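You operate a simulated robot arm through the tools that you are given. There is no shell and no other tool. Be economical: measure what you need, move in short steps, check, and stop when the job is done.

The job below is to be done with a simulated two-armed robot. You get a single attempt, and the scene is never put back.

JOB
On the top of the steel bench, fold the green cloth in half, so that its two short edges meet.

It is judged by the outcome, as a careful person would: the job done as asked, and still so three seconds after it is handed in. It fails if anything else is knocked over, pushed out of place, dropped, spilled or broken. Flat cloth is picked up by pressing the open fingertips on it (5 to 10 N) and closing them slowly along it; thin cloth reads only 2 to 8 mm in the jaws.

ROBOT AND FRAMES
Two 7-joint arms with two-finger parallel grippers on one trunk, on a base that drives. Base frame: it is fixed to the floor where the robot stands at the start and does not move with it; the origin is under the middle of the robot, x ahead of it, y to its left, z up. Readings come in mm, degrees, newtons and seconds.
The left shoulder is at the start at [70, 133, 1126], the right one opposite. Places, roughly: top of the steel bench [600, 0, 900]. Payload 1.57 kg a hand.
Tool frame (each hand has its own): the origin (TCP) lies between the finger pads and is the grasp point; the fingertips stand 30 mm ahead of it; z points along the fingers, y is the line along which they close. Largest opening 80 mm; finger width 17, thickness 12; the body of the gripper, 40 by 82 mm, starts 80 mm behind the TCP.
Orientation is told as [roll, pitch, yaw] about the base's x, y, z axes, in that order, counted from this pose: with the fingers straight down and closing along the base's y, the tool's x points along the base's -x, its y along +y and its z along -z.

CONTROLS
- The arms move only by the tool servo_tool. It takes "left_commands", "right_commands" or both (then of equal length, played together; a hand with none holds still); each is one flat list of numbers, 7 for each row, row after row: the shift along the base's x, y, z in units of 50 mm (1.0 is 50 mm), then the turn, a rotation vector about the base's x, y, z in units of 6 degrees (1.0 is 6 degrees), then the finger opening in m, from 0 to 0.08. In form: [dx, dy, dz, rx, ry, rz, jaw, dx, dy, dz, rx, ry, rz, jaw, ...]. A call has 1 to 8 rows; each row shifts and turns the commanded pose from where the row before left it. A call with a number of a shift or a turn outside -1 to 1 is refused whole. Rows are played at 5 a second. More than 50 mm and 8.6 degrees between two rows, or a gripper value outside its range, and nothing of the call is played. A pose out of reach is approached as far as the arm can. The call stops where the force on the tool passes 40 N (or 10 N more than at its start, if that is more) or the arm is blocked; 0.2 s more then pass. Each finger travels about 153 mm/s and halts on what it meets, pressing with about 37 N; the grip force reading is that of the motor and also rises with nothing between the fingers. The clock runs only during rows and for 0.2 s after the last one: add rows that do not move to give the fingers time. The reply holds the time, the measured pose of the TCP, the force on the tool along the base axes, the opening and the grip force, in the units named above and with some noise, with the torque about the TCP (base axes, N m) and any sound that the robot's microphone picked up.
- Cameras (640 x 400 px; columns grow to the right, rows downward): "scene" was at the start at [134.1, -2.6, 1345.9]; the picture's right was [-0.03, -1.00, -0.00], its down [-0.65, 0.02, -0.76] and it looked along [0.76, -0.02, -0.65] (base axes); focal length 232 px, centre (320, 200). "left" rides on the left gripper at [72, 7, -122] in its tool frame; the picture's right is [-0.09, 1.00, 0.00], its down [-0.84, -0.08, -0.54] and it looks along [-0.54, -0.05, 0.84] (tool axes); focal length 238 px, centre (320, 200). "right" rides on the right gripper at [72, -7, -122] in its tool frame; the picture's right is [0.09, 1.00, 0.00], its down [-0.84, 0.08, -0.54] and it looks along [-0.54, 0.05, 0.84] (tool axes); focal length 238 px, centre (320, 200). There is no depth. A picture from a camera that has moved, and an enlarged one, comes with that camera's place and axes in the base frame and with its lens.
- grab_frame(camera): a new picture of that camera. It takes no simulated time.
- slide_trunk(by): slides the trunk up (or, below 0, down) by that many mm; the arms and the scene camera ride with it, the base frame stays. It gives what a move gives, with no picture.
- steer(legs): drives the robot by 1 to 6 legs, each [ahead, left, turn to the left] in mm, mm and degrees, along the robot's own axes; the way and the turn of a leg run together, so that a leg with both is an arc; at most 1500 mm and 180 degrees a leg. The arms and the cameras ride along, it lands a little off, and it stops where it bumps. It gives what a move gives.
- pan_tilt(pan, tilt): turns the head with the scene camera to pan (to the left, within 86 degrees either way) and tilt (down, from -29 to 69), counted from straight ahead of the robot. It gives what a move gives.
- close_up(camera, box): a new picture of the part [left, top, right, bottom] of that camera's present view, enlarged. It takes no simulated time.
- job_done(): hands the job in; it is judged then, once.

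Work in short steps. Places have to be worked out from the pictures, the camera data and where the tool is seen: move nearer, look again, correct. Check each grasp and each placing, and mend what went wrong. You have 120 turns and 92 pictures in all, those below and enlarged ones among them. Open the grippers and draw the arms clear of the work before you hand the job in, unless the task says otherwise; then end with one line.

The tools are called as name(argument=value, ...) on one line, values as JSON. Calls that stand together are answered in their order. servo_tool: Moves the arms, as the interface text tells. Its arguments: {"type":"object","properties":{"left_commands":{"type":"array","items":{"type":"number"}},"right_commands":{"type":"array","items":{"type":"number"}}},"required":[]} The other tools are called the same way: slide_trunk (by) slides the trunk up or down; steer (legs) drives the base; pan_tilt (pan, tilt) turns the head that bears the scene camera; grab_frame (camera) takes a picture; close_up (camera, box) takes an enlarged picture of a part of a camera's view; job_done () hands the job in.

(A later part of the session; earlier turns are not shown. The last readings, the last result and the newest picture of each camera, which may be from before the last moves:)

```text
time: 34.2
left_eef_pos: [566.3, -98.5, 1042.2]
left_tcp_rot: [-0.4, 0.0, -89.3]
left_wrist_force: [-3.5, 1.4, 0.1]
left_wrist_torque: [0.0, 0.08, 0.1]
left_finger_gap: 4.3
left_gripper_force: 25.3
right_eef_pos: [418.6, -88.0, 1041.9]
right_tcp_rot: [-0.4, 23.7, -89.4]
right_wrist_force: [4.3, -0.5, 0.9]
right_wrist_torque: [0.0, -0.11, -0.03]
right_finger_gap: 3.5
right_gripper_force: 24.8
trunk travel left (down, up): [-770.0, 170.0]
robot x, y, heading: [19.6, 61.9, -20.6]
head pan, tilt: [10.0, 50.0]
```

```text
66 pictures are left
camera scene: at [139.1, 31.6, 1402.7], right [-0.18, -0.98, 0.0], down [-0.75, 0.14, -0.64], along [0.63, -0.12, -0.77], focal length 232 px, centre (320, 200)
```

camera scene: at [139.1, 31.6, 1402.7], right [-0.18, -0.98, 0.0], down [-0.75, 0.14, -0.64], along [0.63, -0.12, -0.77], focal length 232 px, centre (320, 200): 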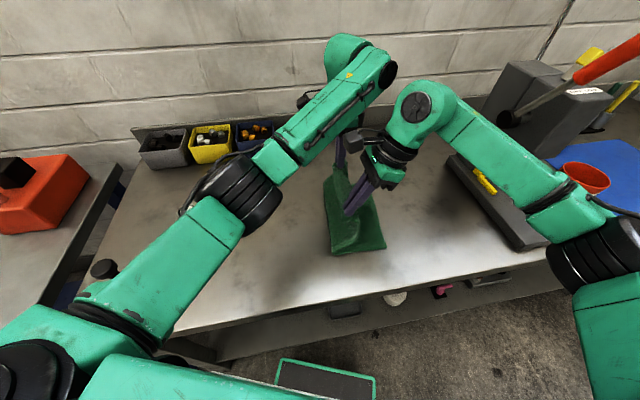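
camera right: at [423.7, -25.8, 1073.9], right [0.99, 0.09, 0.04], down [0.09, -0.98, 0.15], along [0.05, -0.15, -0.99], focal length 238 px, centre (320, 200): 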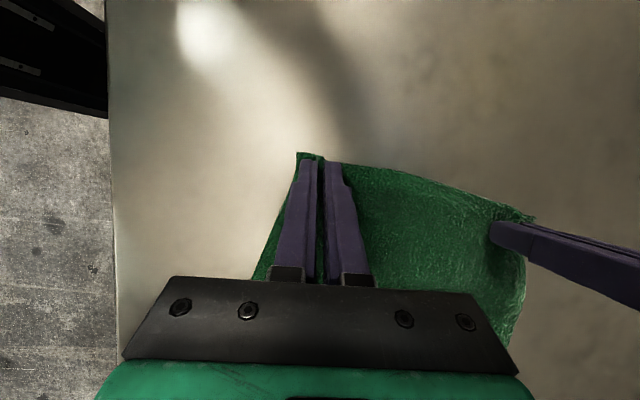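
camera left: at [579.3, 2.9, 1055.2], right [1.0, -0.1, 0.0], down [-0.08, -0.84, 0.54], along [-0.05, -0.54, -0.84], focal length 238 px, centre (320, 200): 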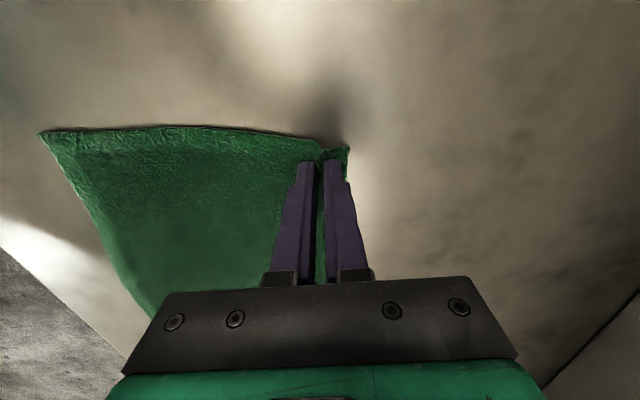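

C is now at about (369,-169) and the crease is forming near y≈-45. I carry the edge 65 mm further right and lower 60 mm with the trunk.

steer(legs=[[13, -64, 0]])

slide_trunk(by=-65)

grab_frame(camera="scene")

grab_frame(camera="right")

grab_frame(camera="left")

```text
time: 35.2
left_eef_pos: [556.1, -160.2, 1043.3]
left_tcp_rot: [-0.3, -0.2, -89.2]
left_wrist_force: [-4.1, -0.7, -0.1]
left_wrist_torque: [-0.05, 0.08, 0.0]
left_finger_gap: 4.6
left_gripper_force: 25.0
right_eef_pos: [407.7, -150.8, 1041.5]
right_tcp_rot: [-0.4, 23.6, -89.2]
right_wrist_force: [4.0, 0.1, 0.5]
right_wrist_torque: [-0.07, -0.12, -0.01]
right_finger_gap: 3.7
right_gripper_force: 24.4
trunk travel left (down, up): [-770.0, 170.0]
robot x, y, heading: [4.4, -3.0, -20.6]
head pan, tilt: [10.0, 50.0]
```

```text
time: 36.2
left_eef_pos: [556.0, -163.0, 978.1]
left_tcp_rot: [-0.4, -0.2, -89.1]
left_wrist_force: [-3.0, -0.2, 0.5]
left_wrist_torque: [0.0, 0.12, 0.04]
left_finger_gap: 4.6
left_gripper_force: 25.0
right_eef_pos: [409.0, -152.7, 976.9]
right_tcp_rot: [-0.5, 23.6, -89.4]
right_wrist_force: [3.7, 0.0, -0.3]
right_wrist_torque: [0.0, -0.11, -0.02]
right_finger_gap: 3.5
right_gripper_force: 24.4
trunk travel left (down, up): [-705.0, 235.0]
robot x, y, heading: [8.1, -4.0, -20.6]
head pan, tilt: [10.0, 50.0]
```

```text
65 pictures are left
camera scene: at [128.5, -34.1, 1337.7], right [-0.18, -0.98, 0.0], down [-0.75, 0.14, -0.64], along [0.63, -0.12, -0.77], focal length 232 px, centre (320, 200)
```

scene: 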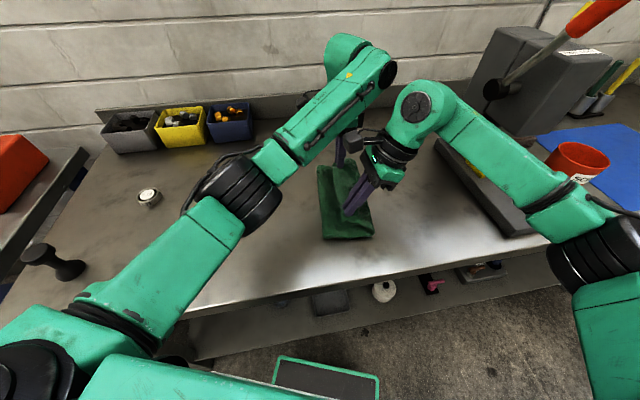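

```text
64 pictures are left
camera right: at [402.6, -134.6, 1117.5], right [0.99, 0.1, 0.03], down [0.09, -0.98, 0.16], along [0.05, -0.16, -0.99], focal length 238 px, centre (320, 200)
```

right: 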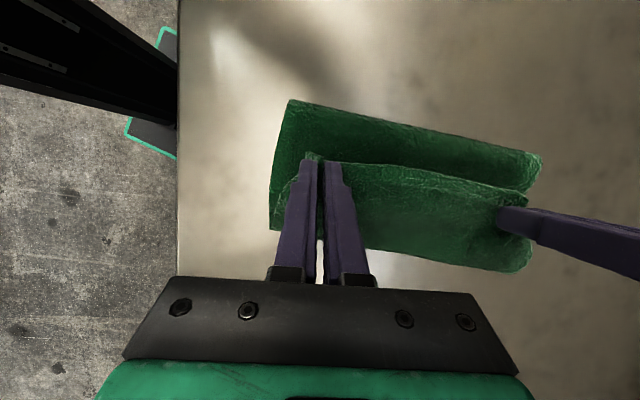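

```text
63 pictures are left
camera left: at [562.4, -90.5, 1099.5], right [1.0, -0.08, -0.01], down [-0.06, -0.84, 0.54], along [-0.05, -0.54, -0.84], focal length 238 px, centre (320, 200)
```

left: 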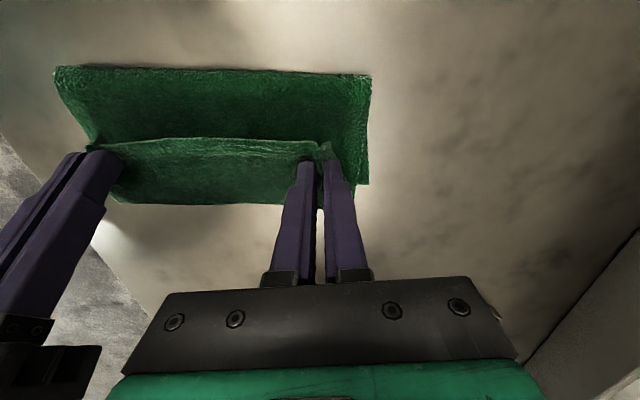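

The edge is up and over, but the high lift rolled up too much cloth: the lower layer is only about 105 mm instead of half (~147). I unroll by carrying the edge back left at this low height, and will then refold along a low path so the crease forms at the middle.

steer(legs=[[-54, 192, 0]])

grab_frame(camera="scene")

grab_frame(camera="left")

```text
time: 37.8
left_eef_pos: [571.8, 33.7, 977.6]
left_tcp_rot: [-0.4, 0.0, -89.2]
left_wrist_force: [-3.9, -0.2, 0.3]
left_wrist_torque: [0.01, 0.07, 0.07]
left_finger_gap: 4.7
left_gripper_force: 25.1
right_eef_pos: [424.6, 43.9, 975.7]
right_tcp_rot: [-0.4, 23.9, -89.5]
right_wrist_force: [3.6, -0.9, -0.5]
right_wrist_torque: [0.01, -0.1, -0.04]
right_finger_gap: 3.5
right_gripper_force: 24.3
trunk travel left (down, up): [-705.0, 235.0]
robot x, y, heading: [20.9, 198.9, -20.7]
head pan, tilt: [10.0, 50.0]
```

```text
62 pictures are left
camera scene: at [144.8, 162.9, 1337.6], right [-0.18, -0.98, 0.0], down [-0.75, 0.14, -0.64], along [0.63, -0.12, -0.77], focal length 232 px, centre (320, 200)
```

scene: 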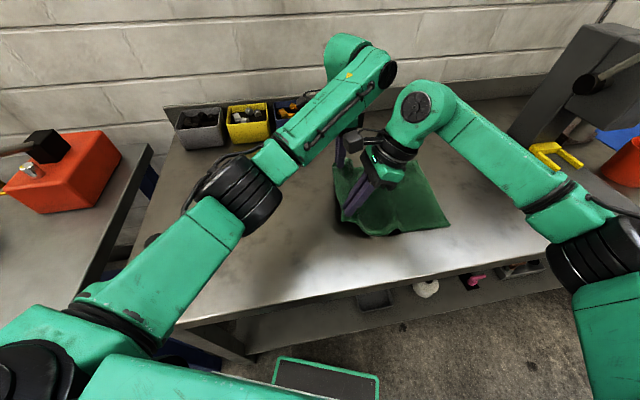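

```text
61 pictures are left
camera left: at [578.5, 105.8, 1099.3], right [1.0, -0.08, -0.01], down [-0.06, -0.84, 0.54], along [-0.05, -0.54, -0.84], focal length 238 px, centre (320, 200)
```

left: 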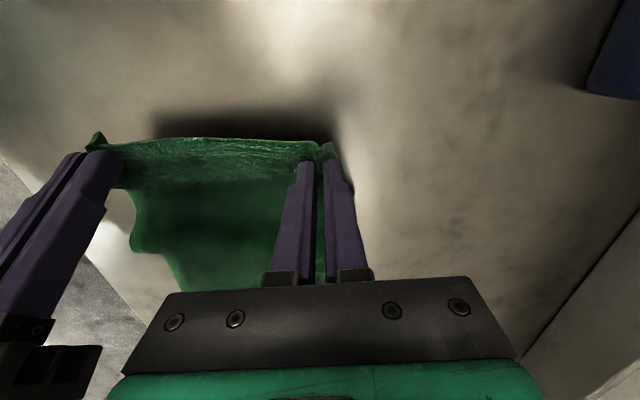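

The cloth unrolled, with C at y≈-174 and about 35 mm of slack left. I lower to about 12 mm above the bench and pull the slack out to the left.

slide_trunk(by=-34)

steer(legs=[[-11, 42, 0]])

grab_frame(camera="scene")

grab_frame(camera="left")

```text
time: 38.6
left_eef_pos: [571.3, 35.0, 943.4]
left_tcp_rot: [-0.4, -0.1, -89.3]
left_wrist_force: [-4.1, 0.7, 0.4]
left_wrist_torque: [0.03, 0.08, 0.06]
left_finger_gap: 4.4
left_gripper_force: 25.3
right_eef_pos: [424.9, 44.6, 941.8]
right_tcp_rot: [-0.4, 23.8, -89.5]
right_wrist_force: [3.0, 0.5, 1.3]
right_wrist_torque: [0.01, -0.13, -0.03]
right_finger_gap: 3.3
right_gripper_force: 24.4
trunk travel left (down, up): [-671.0, 269.0]
robot x, y, heading: [22.8, 199.4, -20.1]
head pan, tilt: [10.0, 50.0]
```

```text
time: 39.5
left_eef_pos: [576.8, 75.0, 943.0]
left_tcp_rot: [-0.4, 0.1, -89.4]
left_wrist_force: [-1.9, -0.5, 0.2]
left_wrist_torque: [0.02, 0.09, 0.05]
left_finger_gap: 4.4
left_gripper_force: 25.1
right_eef_pos: [428.4, 84.8, 942.3]
right_tcp_rot: [-0.5, 23.9, -89.5]
right_wrist_force: [3.2, -0.3, 0.7]
right_wrist_torque: [-0.01, -0.12, -0.02]
right_finger_gap: 3.4
right_gripper_force: 24.7
trunk travel left (down, up): [-671.0, 269.0]
robot x, y, heading: [30.3, 241.9, -20.5]
head pan, tilt: [10.0, 50.0]
```

```text
60 pictures are left
camera scene: at [149.2, 204.3, 1303.5], right [-0.19, -0.98, 0.0], down [-0.75, 0.14, -0.64], along [0.63, -0.12, -0.77], focal length 232 px, centre (320, 200)
```

scene: 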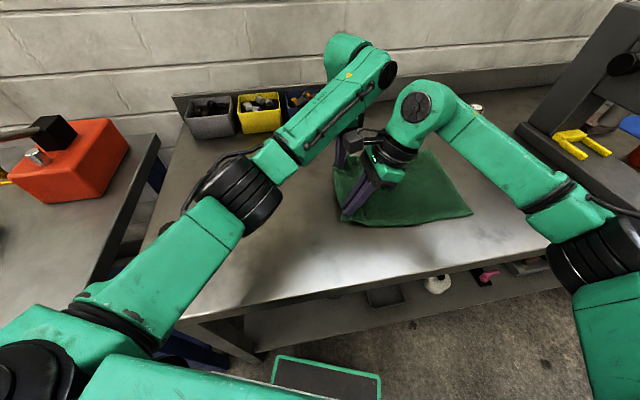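

```text
59 pictures are left
camera left: at [582.7, 146.9, 1065.2], right [1.0, -0.08, -0.01], down [-0.07, -0.84, 0.54], along [-0.05, -0.54, -0.84], focal length 238 px, centre (320, 200)
```

left: 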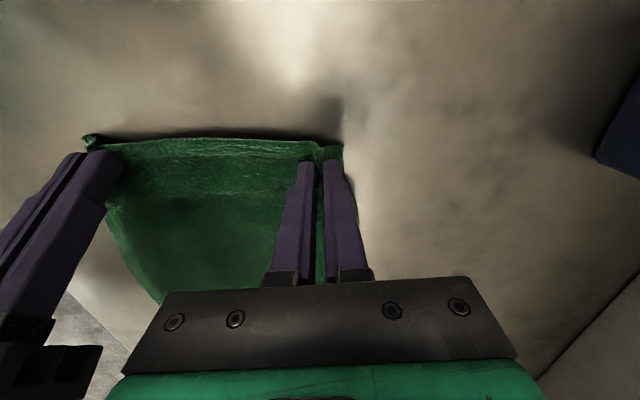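

The cloth is flat and straight again, with C(381,-174) and B(592,-190). Now the low fold: I raise 25 mm and carry the edge right about 120 mm, close over the cloth.

slide_trunk(by=22)

steer(legs=[[35, -115, 0]])

grab_frame(camera="scene")

grab_frame(camera="left")

```text
time: 40.2
left_eef_pos: [577.0, 76.2, 965.6]
left_tcp_rot: [-0.4, -0.1, -89.3]
left_wrist_force: [-3.6, 0.7, -0.5]
left_wrist_torque: [0.0, 0.1, 0.05]
left_finger_gap: 4.2
left_gripper_force: 25.1
right_eef_pos: [428.7, 87.2, 965.2]
right_tcp_rot: [-0.4, 23.7, -89.7]
right_wrist_force: [3.1, -1.3, -0.8]
right_wrist_torque: [-0.01, -0.08, -0.01]
right_finger_gap: 3.4
right_gripper_force: 24.9
trunk travel left (down, up): [-693.0, 247.0]
robot x, y, heading: [25.9, 240.0, -20.8]
head pan, tilt: [10.0, 50.0]
```

```text
time: 41.4
left_eef_pos: [566.4, -42.6, 966.0]
left_tcp_rot: [-0.4, -0.1, -89.4]
left_wrist_force: [-4.4, 0.5, -0.2]
left_wrist_torque: [0.0, 0.12, 0.01]
left_finger_gap: 4.2
left_gripper_force: 25.3
right_eef_pos: [421.4, -33.8, 964.7]
right_tcp_rot: [-0.4, 23.7, -89.6]
right_wrist_force: [3.8, -0.1, 0.7]
right_wrist_torque: [0.03, -0.13, -0.04]
right_finger_gap: 3.6
right_gripper_force: 25.0
trunk travel left (down, up): [-693.0, 247.0]
robot x, y, heading: [18.6, 120.5, -20.6]
head pan, tilt: [10.0, 50.0]
```

```text
58 pictures are left
camera scene: at [141.2, 87.5, 1325.7], right [-0.19, -0.98, 0.0], down [-0.75, 0.14, -0.64], along [0.63, -0.12, -0.77], focal length 232 px, centre (320, 200)
```

scene: 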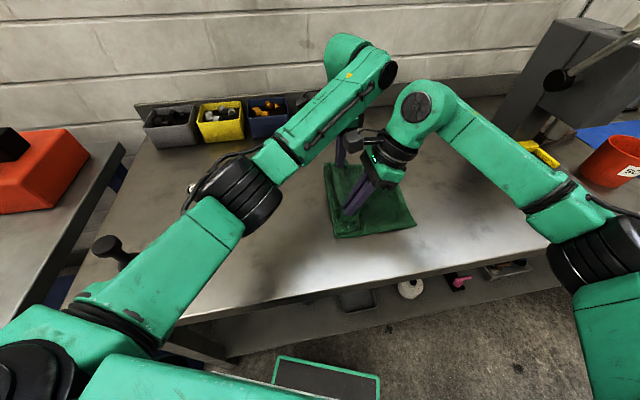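

```text
57 pictures are left
camera left: at [574.7, 29.3, 1087.4], right [1.0, -0.08, -0.01], down [-0.07, -0.84, 0.54], along [-0.05, -0.54, -0.84], focal length 238 px, centre (320, 200)
```

left: 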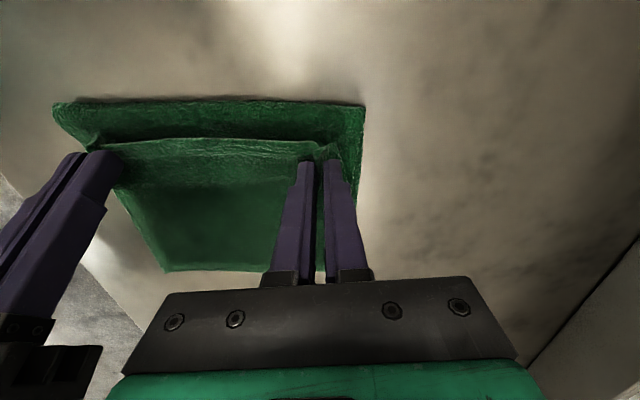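

The fold is forming well: the crease is at y≈8 and C hasn't moved. I carry the edge the remaining 130 mm.

steer(legs=[[38, -124, 0]])

grab_frame(camera="scene")

grab_frame(camera="left")

grab_frame(camera="right")

```text
time: 42.7
left_eef_pos: [559.4, -171.5, 964.8]
left_tcp_rot: [-0.5, -0.1, -89.5]
left_wrist_force: [-3.9, 0.2, 0.3]
left_wrist_torque: [-0.01, 0.11, 0.02]
left_finger_gap: 4.4
left_gripper_force: 25.3
right_eef_pos: [412.3, -161.9, 964.3]
right_tcp_rot: [-0.5, 23.6, -89.5]
right_wrist_force: [3.0, -0.6, 0.4]
right_wrist_torque: [0.02, -0.15, -0.04]
right_finger_gap: 3.7
right_gripper_force: 24.0
trunk travel left (down, up): [-693.0, 247.0]
robot x, y, heading: [14.1, -11.4, -20.5]
head pan, tilt: [10.0, 50.0]
```

```text
56 pictures are left
camera scene: at [133.4, -41.8, 1325.7], right [-0.19, -0.98, 0.0], down [-0.75, 0.14, -0.64], along [0.63, -0.12, -0.77], focal length 232 px, centre (320, 200)
```

scene: 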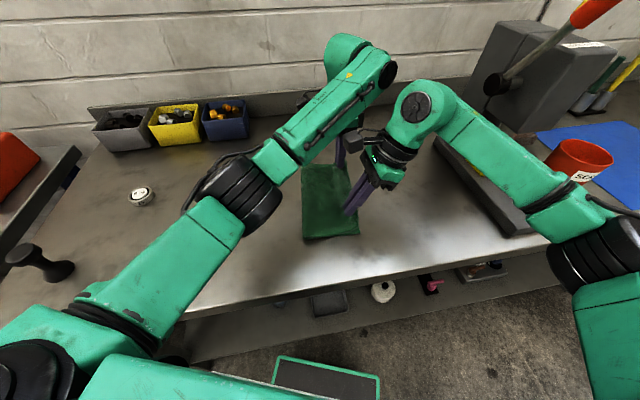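

```text
55 pictures are left
camera left: at [567.0, -99.5, 1087.4], right [1.0, -0.08, -0.01], down [-0.06, -0.84, 0.54], along [-0.05, -0.54, -0.84], focal length 238 px, centre (320, 200)
```

left: 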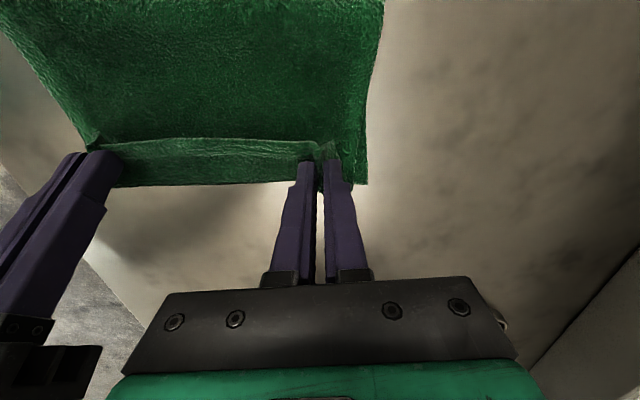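

```text
54 pictures are left
camera right: at [407.2, -143.2, 1105.5], right [0.99, 0.1, 0.03], down [0.09, -0.98, 0.16], along [0.05, -0.16, -0.99], focal length 238 px, centre (320, 200)
```

right: 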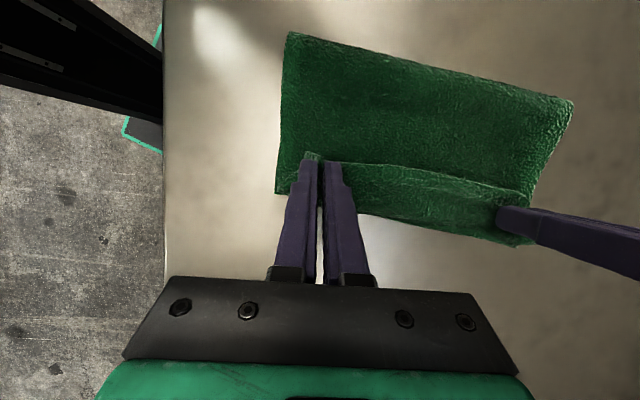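

Nearly there, and the crease is in place. The held edge still points up, so I move 22 mm further right to straighten the top layer before lowering, and look again.

steer(legs=[[8, -21, 0]])

grab_frame(camera="right")

grab_frame(camera="left")

```text
time: 43.5
left_eef_pos: [559.8, -192.2, 965.9]
left_tcp_rot: [-0.4, -0.2, -89.4]
left_wrist_force: [-3.4, -1.0, 0.7]
left_wrist_torque: [0.0, 0.1, 0.01]
left_finger_gap: 4.5
left_gripper_force: 25.3
right_eef_pos: [413.8, -182.1, 966.6]
right_tcp_rot: [-0.3, 23.6, -89.5]
right_wrist_force: [3.3, 0.8, -0.5]
right_wrist_torque: [-0.02, -0.1, -0.03]
right_finger_gap: 3.6
right_gripper_force: 24.5
trunk travel left (down, up): [-693.0, 247.0]
robot x, y, heading: [14.1, -33.3, -20.5]
head pan, tilt: [10.0, 50.0]
```

```text
53 pictures are left
camera right: at [407.1, -163.2, 1105.9], right [0.99, 0.1, 0.03], down [0.09, -0.98, 0.16], along [0.05, -0.16, -0.99], focal length 238 px, centre (320, 200)
```

right: 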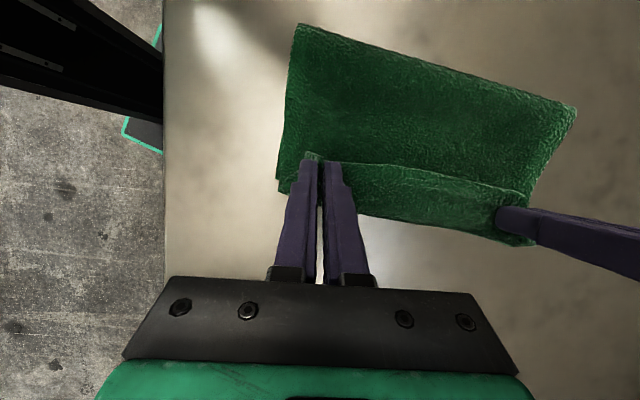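

```text
52 pictures are left
camera left: at [566.9, -119.5, 1087.7], right [1.0, -0.08, -0.01], down [-0.06, -0.84, 0.55], along [-0.05, -0.54, -0.84], focal length 238 px, centre (320, 200)
```

left: 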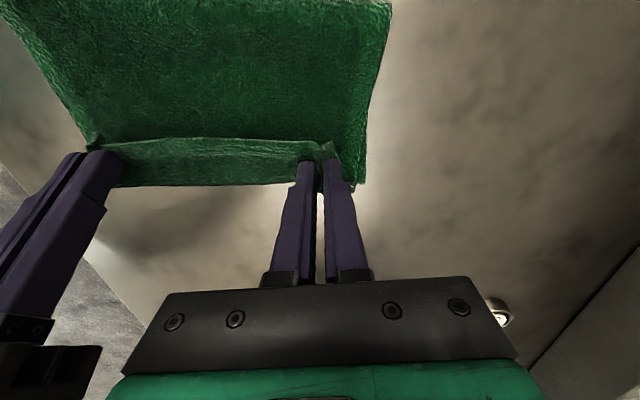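

The cloth is now taut, with a 35 mm strip standing at the held edge. I roll this strip outward to the right by going down and right in small steps.

slide_trunk(by=-8)

steer(legs=[[7, -21, 0]])

slide_trunk(by=-14)

grab_frame(camera="right")

grab_frame(camera="left")

```text
time: 44.1
left_eef_pos: [559.5, -193.5, 957.6]
left_tcp_rot: [-0.4, -0.2, -89.3]
left_wrist_force: [-2.7, -0.6, 0.0]
left_wrist_torque: [0.0, 0.11, 0.06]
left_finger_gap: 4.4
left_gripper_force: 24.3
right_eef_pos: [412.9, -184.1, 956.8]
right_tcp_rot: [-0.3, 23.7, -89.5]
right_wrist_force: [3.8, -0.5, 0.4]
right_wrist_torque: [-0.03, -0.07, -0.02]
right_finger_gap: 3.6
right_gripper_force: 23.8
trunk travel left (down, up): [-685.0, 255.0]
robot x, y, heading: [12.3, -33.9, -20.6]
head pan, tilt: [10.0, 50.0]
```

```text
time: 44.9
left_eef_pos: [559.9, -213.0, 958.2]
left_tcp_rot: [-0.4, -0.3, -89.3]
left_wrist_force: [-4.1, 0.1, -0.7]
left_wrist_torque: [-0.02, 0.12, 0.03]
left_finger_gap: 4.5
left_gripper_force: 24.6
right_eef_pos: [412.3, -203.9, 958.7]
right_tcp_rot: [-0.3, 23.7, -89.4]
right_wrist_force: [4.3, -0.2, 0.2]
right_wrist_torque: [0.01, -0.06, -0.04]
right_finger_gap: 3.4
right_gripper_force: 24.5
trunk travel left (down, up): [-685.0, 255.0]
robot x, y, heading: [10.8, -58.0, -20.4]
head pan, tilt: [10.0, 50.0]
```

```text
time: 45.5
left_eef_pos: [559.2, -214.9, 944.9]
left_tcp_rot: [-0.4, -0.1, -89.3]
left_wrist_force: [-3.0, -0.2, 1.8]
left_wrist_torque: [0.02, 0.09, 0.03]
left_finger_gap: 4.5
left_gripper_force: 24.8
right_eef_pos: [410.6, -206.4, 943.3]
right_tcp_rot: [-0.2, 23.9, -89.5]
right_wrist_force: [3.9, -0.3, 0.4]
right_wrist_torque: [0.02, -0.11, -0.08]
right_finger_gap: 3.4
right_gripper_force: 24.1
trunk travel left (down, up): [-671.0, 269.0]
robot x, y, heading: [9.6, -55.6, -20.6]
head pan, tilt: [10.0, 50.0]
```

```text
51 pictures are left
camera right: at [405.9, -187.8, 1083.8], right [0.99, 0.1, 0.03], down [0.09, -0.98, 0.16], along [0.05, -0.15, -0.99], focal length 238 px, centre (320, 200)
```

right: 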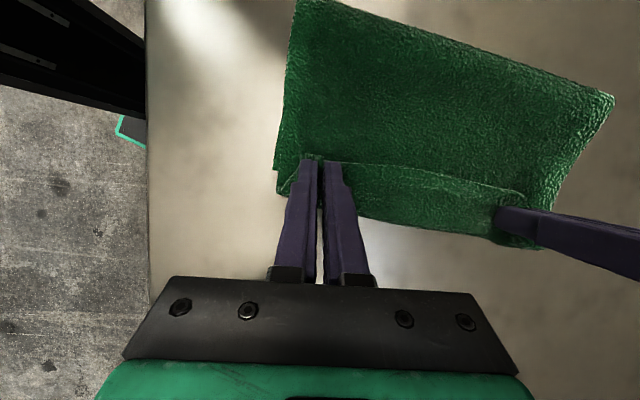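

```text
50 pictures are left
camera left: at [565.6, -144.1, 1065.6], right [1.0, -0.08, -0.01], down [-0.06, -0.84, 0.54], along [-0.05, -0.54, -0.84], focal length 238 px, centre (320, 200)
```

left: 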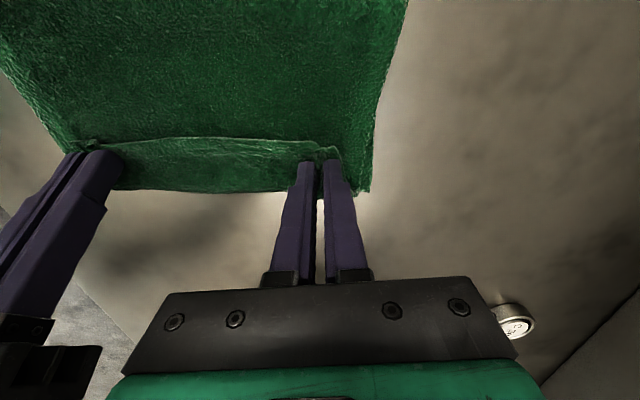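

The whole cloth slid along, and the strip stays cuffed up in the jaws. I release both hands here, rise, and see how the edge settles.

servo_tool(left_commands=[0, 0, 0, 0, 0, 0, 0.008, 0, 0, 0, 0, 0, 0, 0.016, 0, 0, 0, 0, 0, 0, 0.022, 0, 0, 0, 0, 0, 0, 0.022], right_commands=[0, 0, 0, 0, 0, 0, 0.008, 0, 0, 0, 0, 0, 0, 0.016, 0, 0, 0, 0, 0, 0, 0.022, 0, 0, 0, 0, 0, 0, 0.022])

slide_trunk(by=80)

grab_frame(camera="right")

grab_frame(camera="left")

```text
time: 46.5
left_eef_pos: [558.3, -215.7, 942.5]
left_tcp_rot: [-0.5, 0.0, -89.3]
left_wrist_force: [-0.8, 0.9, 0.8]
left_wrist_torque: [-0.04, -0.04, -0.03]
left_finger_gap: 21.6
left_gripper_force: 0.3
right_eef_pos: [412.2, -206.2, 942.3]
right_tcp_rot: [-0.3, 23.8, -89.4]
right_wrist_force: [-0.3, -0.5, 1.0]
right_wrist_torque: [-0.03, 0.01, -0.02]
right_finger_gap: 21.7
right_gripper_force: 0.1
trunk travel left (down, up): [-671.0, 269.0]
robot x, y, heading: [12.1, -56.7, -20.7]
head pan, tilt: [10.0, 50.0]
```

```text
time: 47.7
left_eef_pos: [558.7, -216.9, 1023.0]
left_tcp_rot: [-0.4, 0.0, -89.3]
left_wrist_force: [0.5, 0.3, 1.4]
left_wrist_torque: [0.03, -0.02, 0.04]
left_finger_gap: 21.8
left_gripper_force: 0.3
right_eef_pos: [411.9, -206.9, 1023.5]
right_tcp_rot: [-0.3, 23.9, -89.4]
right_wrist_force: [0.3, 0.1, 0.3]
right_wrist_torque: [-0.03, 0.0, 0.0]
right_finger_gap: 21.7
right_gripper_force: 0.0
trunk travel left (down, up): [-751.0, 189.0]
robot x, y, heading: [10.6, -52.9, -20.8]
head pan, tilt: [10.0, 50.0]
```

```text
49 pictures are left
camera right: at [406.4, -187.7, 1163.4], right [0.99, 0.1, 0.03], down [0.09, -0.98, 0.16], along [0.05, -0.15, -0.99], focal length 238 px, centre (320, 200)
```

right: 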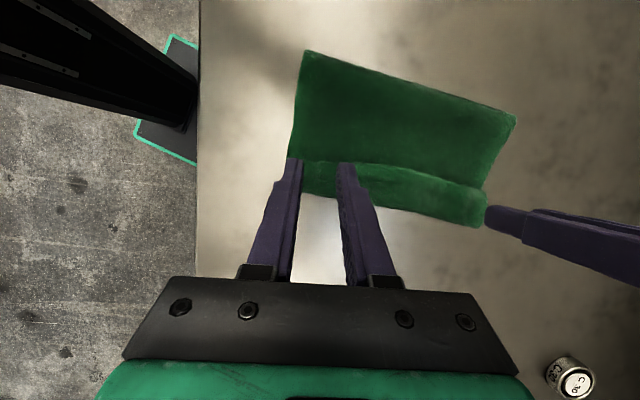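

```text
48 pictures are left
camera left: at [566.2, -144.0, 1145.2], right [1.0, -0.08, -0.01], down [-0.06, -0.84, 0.54], along [-0.05, -0.54, -0.84], focal length 238 px, centre (320, 200)
```

left: 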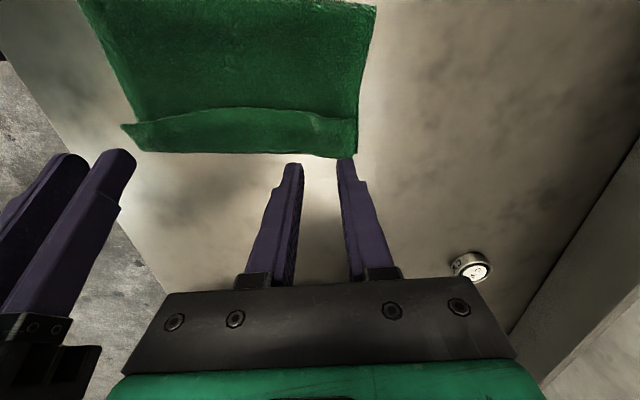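

Released. The edge has settled as a neat 30–40 mm cuff, its edge at y≈-188 and its turn at y≈-228. I pull the right hand away and tilt the left hand so its closed fingertips point right and down, to slip under the cuff and flip it outward.

servo_tool(right_commands=[-0.6, -0.5, 0.2, -0.6, 0, 0, 0.022, -0.6, -0.5, 0.2, -0.6, 0, 0, 0.022, -0.6, -0.5, 0.2, -0.6, 0, 0, 0.022, -0.4, -0.5, 0.2, -0.6, 0, 0, 0.022])

servo_tool(left_commands=[-0.2, 0.35, 0, -1, 0, 0, 0, -0.2, 0.35, 0, -1, 0, 0, 0, -0.2, 0.35, 0, -1, 0, 0, 0, -0.2, 0.35, 0, -1, 0, 0, 0, -0.2, 0.35, -0.2, -1, 0, 0, 0, -0.1, 0.2, -0.2, -1, 0, 0, 0, 0, 0, -0.2, 0, 0, 0, 0])

grab_frame(camera="scene")

grab_frame(camera="left")

```text
time: 48.7
left_eef_pos: [558.1, -215.6, 1023.7]
left_tcp_rot: [-0.3, 0.0, -89.3]
left_wrist_force: [-0.4, 0.0, -0.1]
left_wrist_torque: [0.0, -0.02, 0.04]
left_finger_gap: 22.1
left_gripper_force: 0.1
right_eef_pos: [301.5, -306.7, 1063.3]
right_tcp_rot: [-0.4, 9.3, -89.4]
right_wrist_force: [-0.3, -0.4, 0.3]
right_wrist_torque: [-0.01, 0.04, -0.01]
right_finger_gap: 22.0
right_gripper_force: 0.0
trunk travel left (down, up): [-751.0, 189.0]
robot x, y, heading: [10.5, -53.0, -20.6]
head pan, tilt: [10.0, 50.0]
```

```text
time: 50.3
left_eef_pos: [505.4, -117.0, 993.1]
left_tcp_rot: [-0.8, -36.1, -89.3]
left_wrist_force: [-0.1, 0.4, 0.3]
left_wrist_torque: [0.0, 0.03, 0.03]
left_finger_gap: 0.0
left_gripper_force: 21.6
right_eef_pos: [301.7, -306.1, 1064.1]
right_tcp_rot: [-0.5, 9.4, -89.4]
right_wrist_force: [0.5, 0.3, 0.7]
right_wrist_torque: [0.01, 0.0, -0.03]
right_finger_gap: 22.0
right_gripper_force: 0.0
trunk travel left (down, up): [-751.0, 189.0]
robot x, y, heading: [10.1, -55.4, -20.5]
head pan, tilt: [10.0, 50.0]
```

```text
47 pictures are left
camera scene: at [132.6, -87.3, 1383.6], right [-0.18, -0.98, 0.0], down [-0.75, 0.14, -0.64], along [0.63, -0.12, -0.77], focal length 232 px, centre (320, 200)
```

scene: 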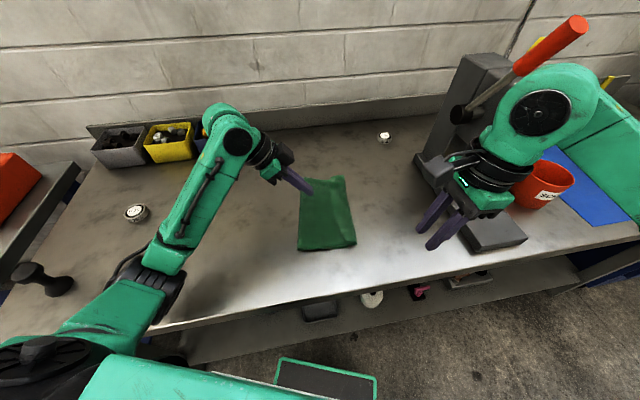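

```text
46 pictures are left
camera left: at [510.8, 11.4, 1048.9], right [1.0, -0.07, 0.04], down [-0.06, -0.36, 0.93], along [-0.05, -0.93, -0.36], focal length 238 px, centre (320, 200)
```

left: 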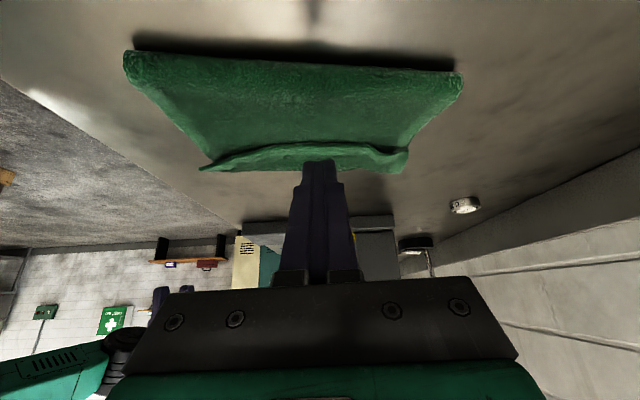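

The cuff's edge stands slightly off the top layer. I lower the fingertips behind it, to just above the top layer.

servo_tool(left_commands=[0, -0.3, -0.5, 0, 0, 0, 0, 0, -0.2, -0.4, 0, 0, 0, 0, 0, 0, -0.1, 0, 0, 0, 0, 0, 0, 0, 0, 0, 0, 0])

close_up(camera="left", box=[160, 40, 480, 240])

```text
time: 51.3
left_eef_pos: [504.2, -143.0, 943.0]
left_tcp_rot: [-1.0, -36.0, -89.0]
left_wrist_force: [-0.4, 0.7, -0.1]
left_wrist_torque: [0.0, 0.01, -0.02]
left_finger_gap: 0.0
left_gripper_force: 21.5
right_eef_pos: [302.0, -305.1, 1063.5]
right_tcp_rot: [-0.6, 9.4, -89.4]
right_wrist_force: [0.3, 1.3, 0.2]
right_wrist_torque: [0.03, 0.02, -0.04]
right_finger_gap: 21.9
right_gripper_force: 0.1
trunk travel left (down, up): [-751.0, 189.0]
robot x, y, heading: [10.4, -52.2, -20.8]
head pan, tilt: [10.0, 50.0]
```

```text
2.00 times, centred on (320, 140) of left
camera zoom: at [511.6, -13.2, 999.0], right [1.0, -0.07, 0.04], down [-0.06, -0.36, 0.93], along [-0.05, -0.93, -0.36], focal length 477 px, centre (320, 320)
```

zoom: 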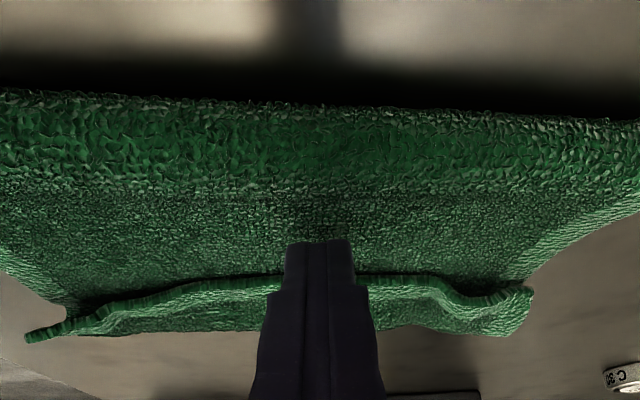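

The tip is clear of the layer and the cuff's edge stands just ahead of it. I lower 4 mm and sweep right under the cuff.

servo_tool(left_commands=[0, 0, -0.08, 0, 0, 0, 0, 0, -0.25, 0, 0, 0, 0, 0, 0, -0.25, 0, 0, 0, 0, 0, 0, -0.25, 0.02, 0, 0, 0, 0, 0, -0.25, 0.06, 0, 0, 0, 0, 0, -0.2, 0.1, 0, 0, 0, 0, 0, 0, 0, 0, 0, 0, 0])

close_up(camera="left", box=[160, 40, 480, 240])

```text
time: 52.9
left_eef_pos: [504.2, -204.9, 948.9]
left_tcp_rot: [-1.0, -35.9, -89.1]
left_wrist_force: [0.4, -0.6, 0.1]
left_wrist_torque: [0.03, 0.02, -0.02]
left_finger_gap: 0.0
left_gripper_force: 20.8
right_eef_pos: [301.4, -305.6, 1063.1]
right_tcp_rot: [-0.5, 9.4, -89.4]
right_wrist_force: [0.0, 0.0, 0.1]
right_wrist_torque: [0.01, -0.01, 0.03]
right_finger_gap: 22.0
right_gripper_force: 0.0
trunk travel left (down, up): [-751.0, 189.0]
robot x, y, heading: [11.5, -52.3, -20.6]
head pan, tilt: [10.0, 50.0]
```

```text
2.00 times, centred on (320, 140) of left
camera zoom: at [511.4, -74.0, 1005.1], right [1.0, -0.07, 0.04], down [-0.06, -0.36, 0.93], along [-0.05, -0.93, -0.36], focal length 477 px, centre (320, 320)
```

zoom: 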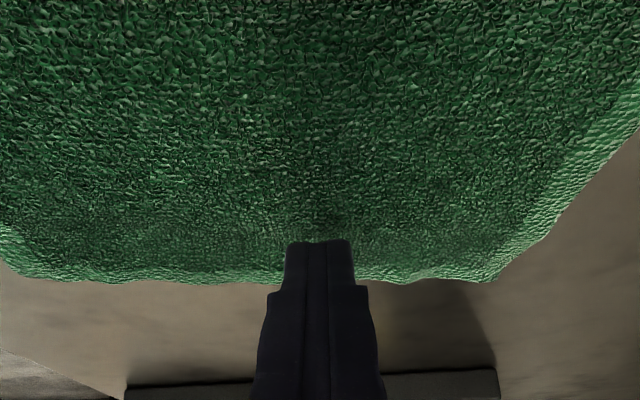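

The cuff seems to have flipped outward across its whole width. I lift the left hand up and to the left, and look from above.

servo_tool(left_commands=[0, 0, 0.6, 0, 0, 0, 0, 0, 0.5, 0.8, 0, 0, 0, 0, 0, 0.8, 0.8, 0, 0, 0, 0, 0, 0.8, 0, 1, 0, 0, 0, 0, 0.8, 0, 1, 0, 0, 0, 0, 0, 0, 1, 0, 0, 0])

grab_frame(camera="scene")

grab_frame(camera="left")

```text
refused: row 3 steps farther than a row can; nothing moved
```

```text
43 pictures are left
camera scene: at [132.4, -86.7, 1383.6], right [-0.18, -0.98, 0.0], down [-0.75, 0.14, -0.64], along [0.63, -0.12, -0.77], focal length 232 px, centre (320, 200)
```

scene: 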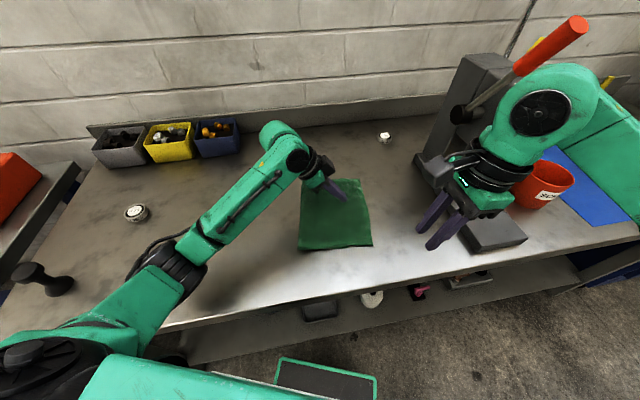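

```text
42 pictures are left
camera left: at [511.4, -74.0, 1005.1], right [1.0, -0.07, 0.04], down [-0.06, -0.36, 0.93], along [-0.05, -0.93, -0.36], focal length 238 px, centre (320, 200)
```

left: 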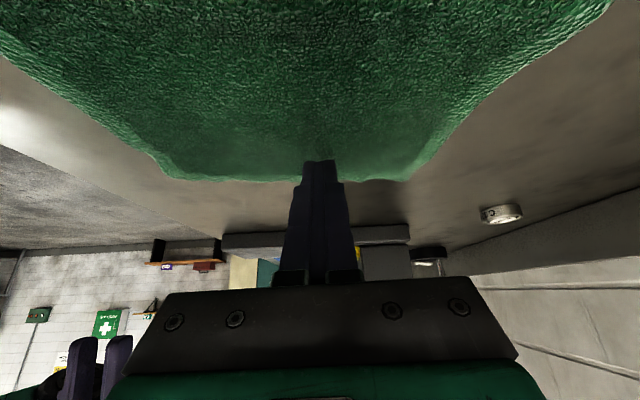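

It flipped nicely. I raise the left hand clear in smaller steps and look straight down at the cloth.

servo_tool(left_commands=[0, 0, 0.6, 0, 0, 0, 0, 0, 0.4, 0.7, 0, 0, 0, 0, 0, 0.6, 0.6, 0, 0, 0, 0, 0, 0.8, 0, 1, 0, 0, 0, 0, 0.8, 0, 1, 0, 0, 0, 0, 0.4, 0, 1, 0, 0, 0])

pan_tilt(pan=5, tilt=60)

close_up(camera="scene", box=[200, 50, 440, 200])

grab_frame(camera="left")

```text
time: 54.3
left_eef_pos: [504.4, -53.0, 1043.1]
left_tcp_rot: [-0.6, -17.9, -89.3]
left_wrist_force: [0.5, 0.4, 0.5]
left_wrist_torque: [0.04, -0.01, -0.01]
left_finger_gap: 0.2
left_gripper_force: 21.4
right_eef_pos: [301.2, -305.7, 1063.7]
right_tcp_rot: [-0.5, 9.5, -89.4]
right_wrist_force: [-0.3, 0.4, 0.2]
right_wrist_torque: [0.03, -0.02, -0.01]
right_finger_gap: 22.1
right_gripper_force: 0.1
trunk travel left (down, up): [-751.0, 189.0]
robot x, y, heading: [8.2, -53.7, -20.6]
head pan, tilt: [10.0, 50.0]
```

```text
time: 55.0
left_eef_pos: [504.4, -53.4, 1041.8]
left_tcp_rot: [-0.7, -18.1, -89.4]
left_wrist_force: [-0.2, -0.4, 0.1]
left_wrist_torque: [0.03, 0.01, 0.01]
left_finger_gap: 0.0
left_gripper_force: 21.3
right_eef_pos: [300.9, -305.9, 1064.2]
right_tcp_rot: [-0.6, 9.4, -89.4]
right_wrist_force: [0.6, 0.5, -0.2]
right_wrist_torque: [0.03, 0.01, 0.0]
right_finger_gap: 22.1
right_gripper_force: 0.1
trunk travel left (down, up): [-751.0, 189.0]
robot x, y, heading: [10.5, -55.3, -20.8]
head pan, tilt: [5.0, 60.0]
```

```text
2.67 times, centred on (320, 125) of scene
camera zoom: at [120.9, -90.8, 1371.1], right [-0.27, -0.96, 0.0], down [-0.83, 0.23, -0.5], along [0.48, -0.13, -0.87], focal length 618 px, centre (320, 400)
```

zoom: 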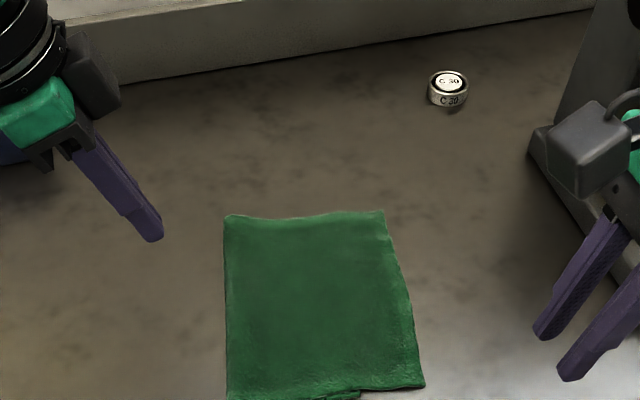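

```text
40 pictures are left
camera left: at [511.4, 52.7, 1135.1], right [1.0, -0.08, 0.02], down [-0.06, -0.63, 0.78], along [-0.05, -0.77, -0.63], focal length 238 px, centre (320, 200)
```

left: 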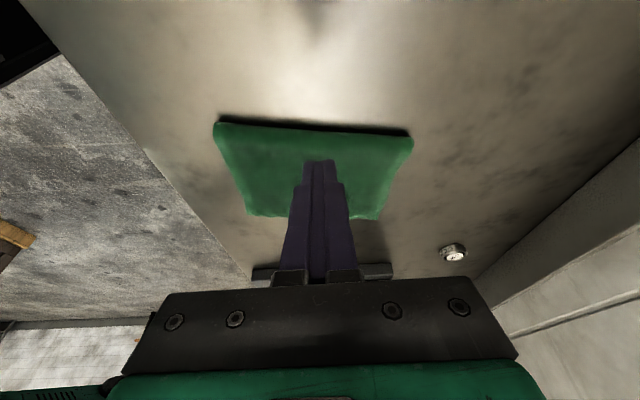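

Nice flat fold. I zoom in on the near edge and the right edge to see how far the two short edges are offset.

close_up(camera="scene", box=[270, 120, 370, 220])

```text
4.00 times, centred on (320, 170) of scene
camera zoom: at [120.9, -90.8, 1371.1], right [-0.27, -0.96, 0.0], down [-0.83, 0.23, -0.5], along [0.48, -0.13, -0.87], focal length 928 px, centre (320, 320)
```

zoom: 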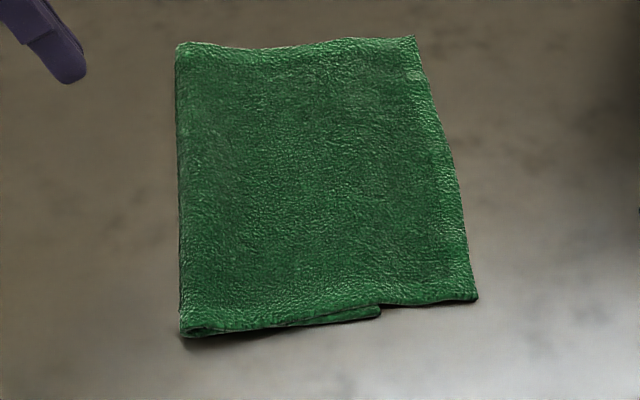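

The bottom layer's short edge is at C(375,-199) and B≈(594,-246). The top's edge overhangs at D(370,-257) and A(584,-290), so the crease has to move about 30 mm left. The overhang is single layer, so I'll regrip it at both corners, roll back left, and lay the edge exactly on the lower one. I drive right and position the left hand first.

steer(legs=[[20, -53, 0]])

servo_tool(left_commands=[0.1, -0.6, 0, 1, 0, 0, 0.03, 0.2, -0.6, 0, 1, 0, 0, 0.03, 0.2, -0.6, 0, 1, 0, 0, 0.03, 0.2, -0.6, -0.3, 0, 0, 0, 0.03, 0.2, -0.5, -0.6, 0, 0, 0, 0.03, 0.16, -0.42, -0.6, 0, 0, 0, 0.03, 0, 0, -0.2, 0, 0, 0, 0.03, 0, 0, 0, 0, 0, 0, 0.03])

grab_frame(camera="left")

```text
time: 56.0
left_eef_pos: [504.4, -105.3, 1042.0]
left_tcp_rot: [-0.8, -18.2, -89.2]
left_wrist_force: [-0.3, 1.2, -0.6]
left_wrist_torque: [-0.05, -0.04, 0.03]
left_finger_gap: 0.0
left_gripper_force: 20.8
right_eef_pos: [302.4, -357.7, 1064.1]
right_tcp_rot: [-0.5, 9.2, -89.3]
right_wrist_force: [-1.1, 0.3, 0.0]
right_wrist_torque: [-0.02, 0.03, -0.01]
right_finger_gap: 22.1
right_gripper_force: 0.0
trunk travel left (down, up): [-751.0, 189.0]
robot x, y, heading: [10.4, -109.4, -20.5]
head pan, tilt: [5.0, 60.0]
```

```text
time: 57.8
left_eef_pos: [556.1, -274.0, 956.0]
left_tcp_rot: [-0.5, 0.0, -89.2]
left_wrist_force: [0.4, -0.3, 0.7]
left_wrist_torque: [0.0, 0.01, 0.04]
left_finger_gap: 30.0
left_gripper_force: 0.0
right_eef_pos: [301.7, -361.2, 1063.0]
right_tcp_rot: [-0.5, 9.4, -89.3]
right_wrist_force: [0.5, -0.1, 0.1]
right_wrist_torque: [-0.02, -0.01, 0.01]
right_finger_gap: 21.9
right_gripper_force: 0.2
trunk travel left (down, up): [-751.0, 189.0]
robot x, y, heading: [9.0, -113.7, -20.6]
head pan, tilt: [5.0, 60.0]
```

```text
38 pictures are left
camera left: at [563.1, -202.4, 1079.0], right [1.0, -0.08, -0.01], down [-0.06, -0.84, 0.54], along [-0.05, -0.54, -0.84], focal length 238 px, centre (320, 200)
```

left: 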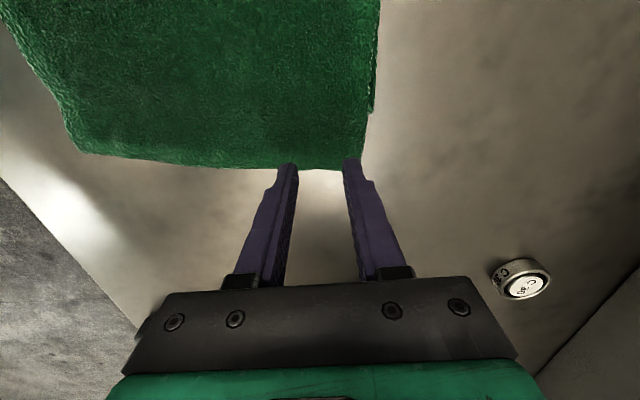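

The view confirms A(587,-288), D(366,-257) and B(597,-244), and the hand is on target. I descend to contact and press lightly.

servo_tool(left_commands=[-0.02, 0, -0.3, 0, 0, 0, 0.03, 0, 0, -0.1, 0, 0, 0, 0.03, 0, 0, -0.05, 0, 0, 0, 0.03, 0, 0, 0, 0, 0, 0, 0.03])

```text
time: 58.8
left_eef_pos: [555.4, -274.1, 934.4]
left_tcp_rot: [-0.3, 0.0, -89.2]
left_wrist_force: [0.7, -0.5, 1.4]
left_wrist_torque: [-0.03, -0.01, 0.0]
left_finger_gap: 29.9
left_gripper_force: 0.1
right_eef_pos: [301.6, -363.3, 1063.8]
right_tcp_rot: [-0.5, 9.4, -89.2]
right_wrist_force: [0.8, 0.7, 0.2]
right_wrist_torque: [-0.02, 0.02, -0.01]
right_finger_gap: 22.0
right_gripper_force: 0.0
trunk travel left (down, up): [-751.0, 189.0]
robot x, y, heading: [10.1, -112.5, -20.9]
head pan, tilt: [5.0, 60.0]
```

servo_tool(left_commands=[0, 0, -0.05, 0, 0, 0, 0.03, 0, 0, 0, 0, 0, 0, 0.03])

servo_tool(left_commands=[0, 0, 0, 0, 0, 0, 0.026, 0, 0, 0, 0, 0, 0, 0.022, 0, 0, 0, 0, 0, 0, 0.018, 0, 0, 0, 0, 0, 0, 0.014, 0, 0, 0, 0, 0, 0, 0.01, 0, 0, 0, 0, 0, 0, 0.006, 0, 0, 0, 0, 0, 0, 0.002, 0, 0, 0, 0, 0, 0, 0])

grab_frame(camera="left")

```text
time: 59.4
left_eef_pos: [555.0, -274.9, 932.4]
left_tcp_rot: [-0.2, 0.0, -89.2]
left_wrist_force: [1.8, -0.1, 9.0]
left_wrist_torque: [0.02, -0.11, 0.01]
left_finger_gap: 30.2
left_gripper_force: 0.4
right_eef_pos: [299.6, -360.9, 1063.8]
right_tcp_rot: [-0.5, 9.2, -89.2]
right_wrist_force: [0.5, 0.0, 0.2]
right_wrist_torque: [0.0, 0.01, -0.01]
right_finger_gap: 22.2
right_gripper_force: 0.0
trunk travel left (down, up): [-751.0, 189.0]
robot x, y, heading: [10.5, -110.3, -20.6]
head pan, tilt: [5.0, 60.0]
```

```text
time: 61.2
left_eef_pos: [554.0, -273.8, 932.3]
left_tcp_rot: [-0.2, -0.1, -89.3]
left_wrist_force: [0.2, -0.1, 12.2]
left_wrist_torque: [0.0, -0.05, -0.02]
left_finger_gap: 4.1
left_gripper_force: 25.0
right_eef_pos: [300.0, -360.9, 1062.8]
right_tcp_rot: [-0.4, 9.3, -89.3]
right_wrist_force: [-0.5, -0.1, 0.0]
right_wrist_torque: [0.0, 0.0, -0.01]
right_finger_gap: 21.7
right_gripper_force: 0.0
trunk travel left (down, up): [-751.0, 189.0]
robot x, y, heading: [13.3, -112.6, -20.5]
head pan, tilt: [5.0, 60.0]
```

```text
37 pictures are left
camera left: at [560.8, -201.9, 1054.8], right [1.0, -0.08, 0.0], down [-0.06, -0.84, 0.54], along [-0.05, -0.54, -0.84], focal length 238 px, centre (320, 200)
```

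left: 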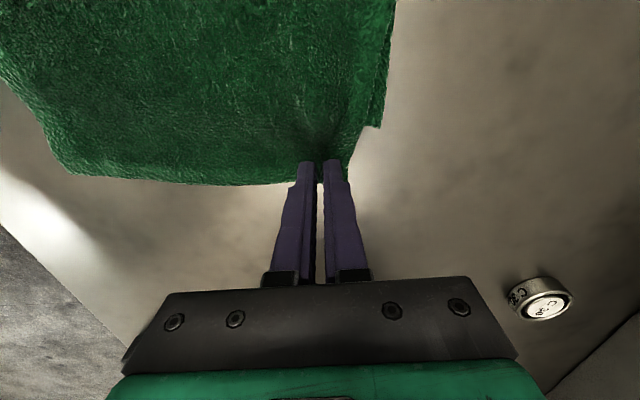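

A is gripped (4.1 mm). I ease it up 3 mm and bring the right hand, leaned 24°, over D.

servo_tool(left_commands=[0, 0, 0.06, 0, 0, 0, 0, 0, 0, 0, 0, 0, 0, 0, 0, 0, 0, 0, 0, 0, 0, 0, 0, 0, 0, 0, 0, 0, 0, 0, 0, 0, 0, 0, 0, 0, 0, 0, 0, 0, 0, 0, 0, 0, 0, 0, 0, 0, 0], right_commands=[0.3, 0, -0.34, 0.9, 0, 0, 0.03, 0.3, 0.2, -0.34, 0.9, 0, 0, 0.03, 0.34, 0.4, -0.34, 0.7, 0, 0, 0.03, 0.34, 0.5, -0.34, 0, 0, 0, 0.03, 0.34, 0.5, -0.34, 0, 0, 0, 0.03, 0.34, 0.5, -0.34, 0, 0, 0, 0.03, 0, 0, 0, 0, 0, 0, 0.03])

grab_frame(camera="right")

```text
time: 62.8
left_eef_pos: [556.0, -275.6, 934.6]
left_tcp_rot: [-0.4, 0.0, -89.2]
left_wrist_force: [0.2, 0.1, 0.8]
left_wrist_torque: [0.0, 0.02, -0.03]
left_finger_gap: 4.4
left_gripper_force: 25.3
right_eef_pos: [399.6, -255.6, 960.5]
right_tcp_rot: [-0.2, 24.4, -89.3]
right_wrist_force: [-0.4, 0.5, -0.4]
right_wrist_torque: [0.01, 0.0, -0.04]
right_finger_gap: 30.0
right_gripper_force: 0.1
trunk travel left (down, up): [-751.0, 189.0]
robot x, y, heading: [7.0, -113.4, -20.5]
head pan, tilt: [5.0, 60.0]
```

```text
36 pictures are left
camera right: at [393.8, -240.1, 1100.7], right [0.99, 0.1, 0.03], down [0.09, -0.98, 0.15], along [0.05, -0.14, -0.99], focal length 238 px, centre (320, 200)
```

right: 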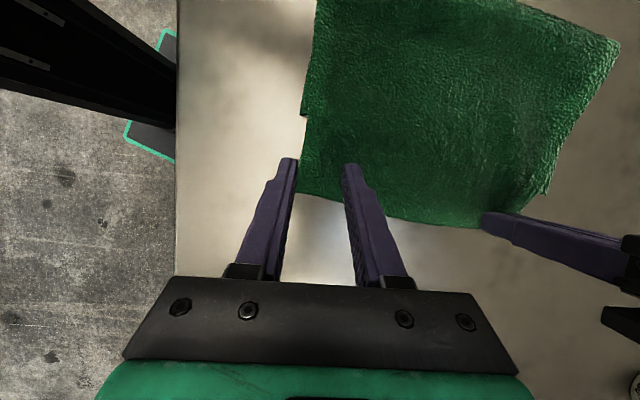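

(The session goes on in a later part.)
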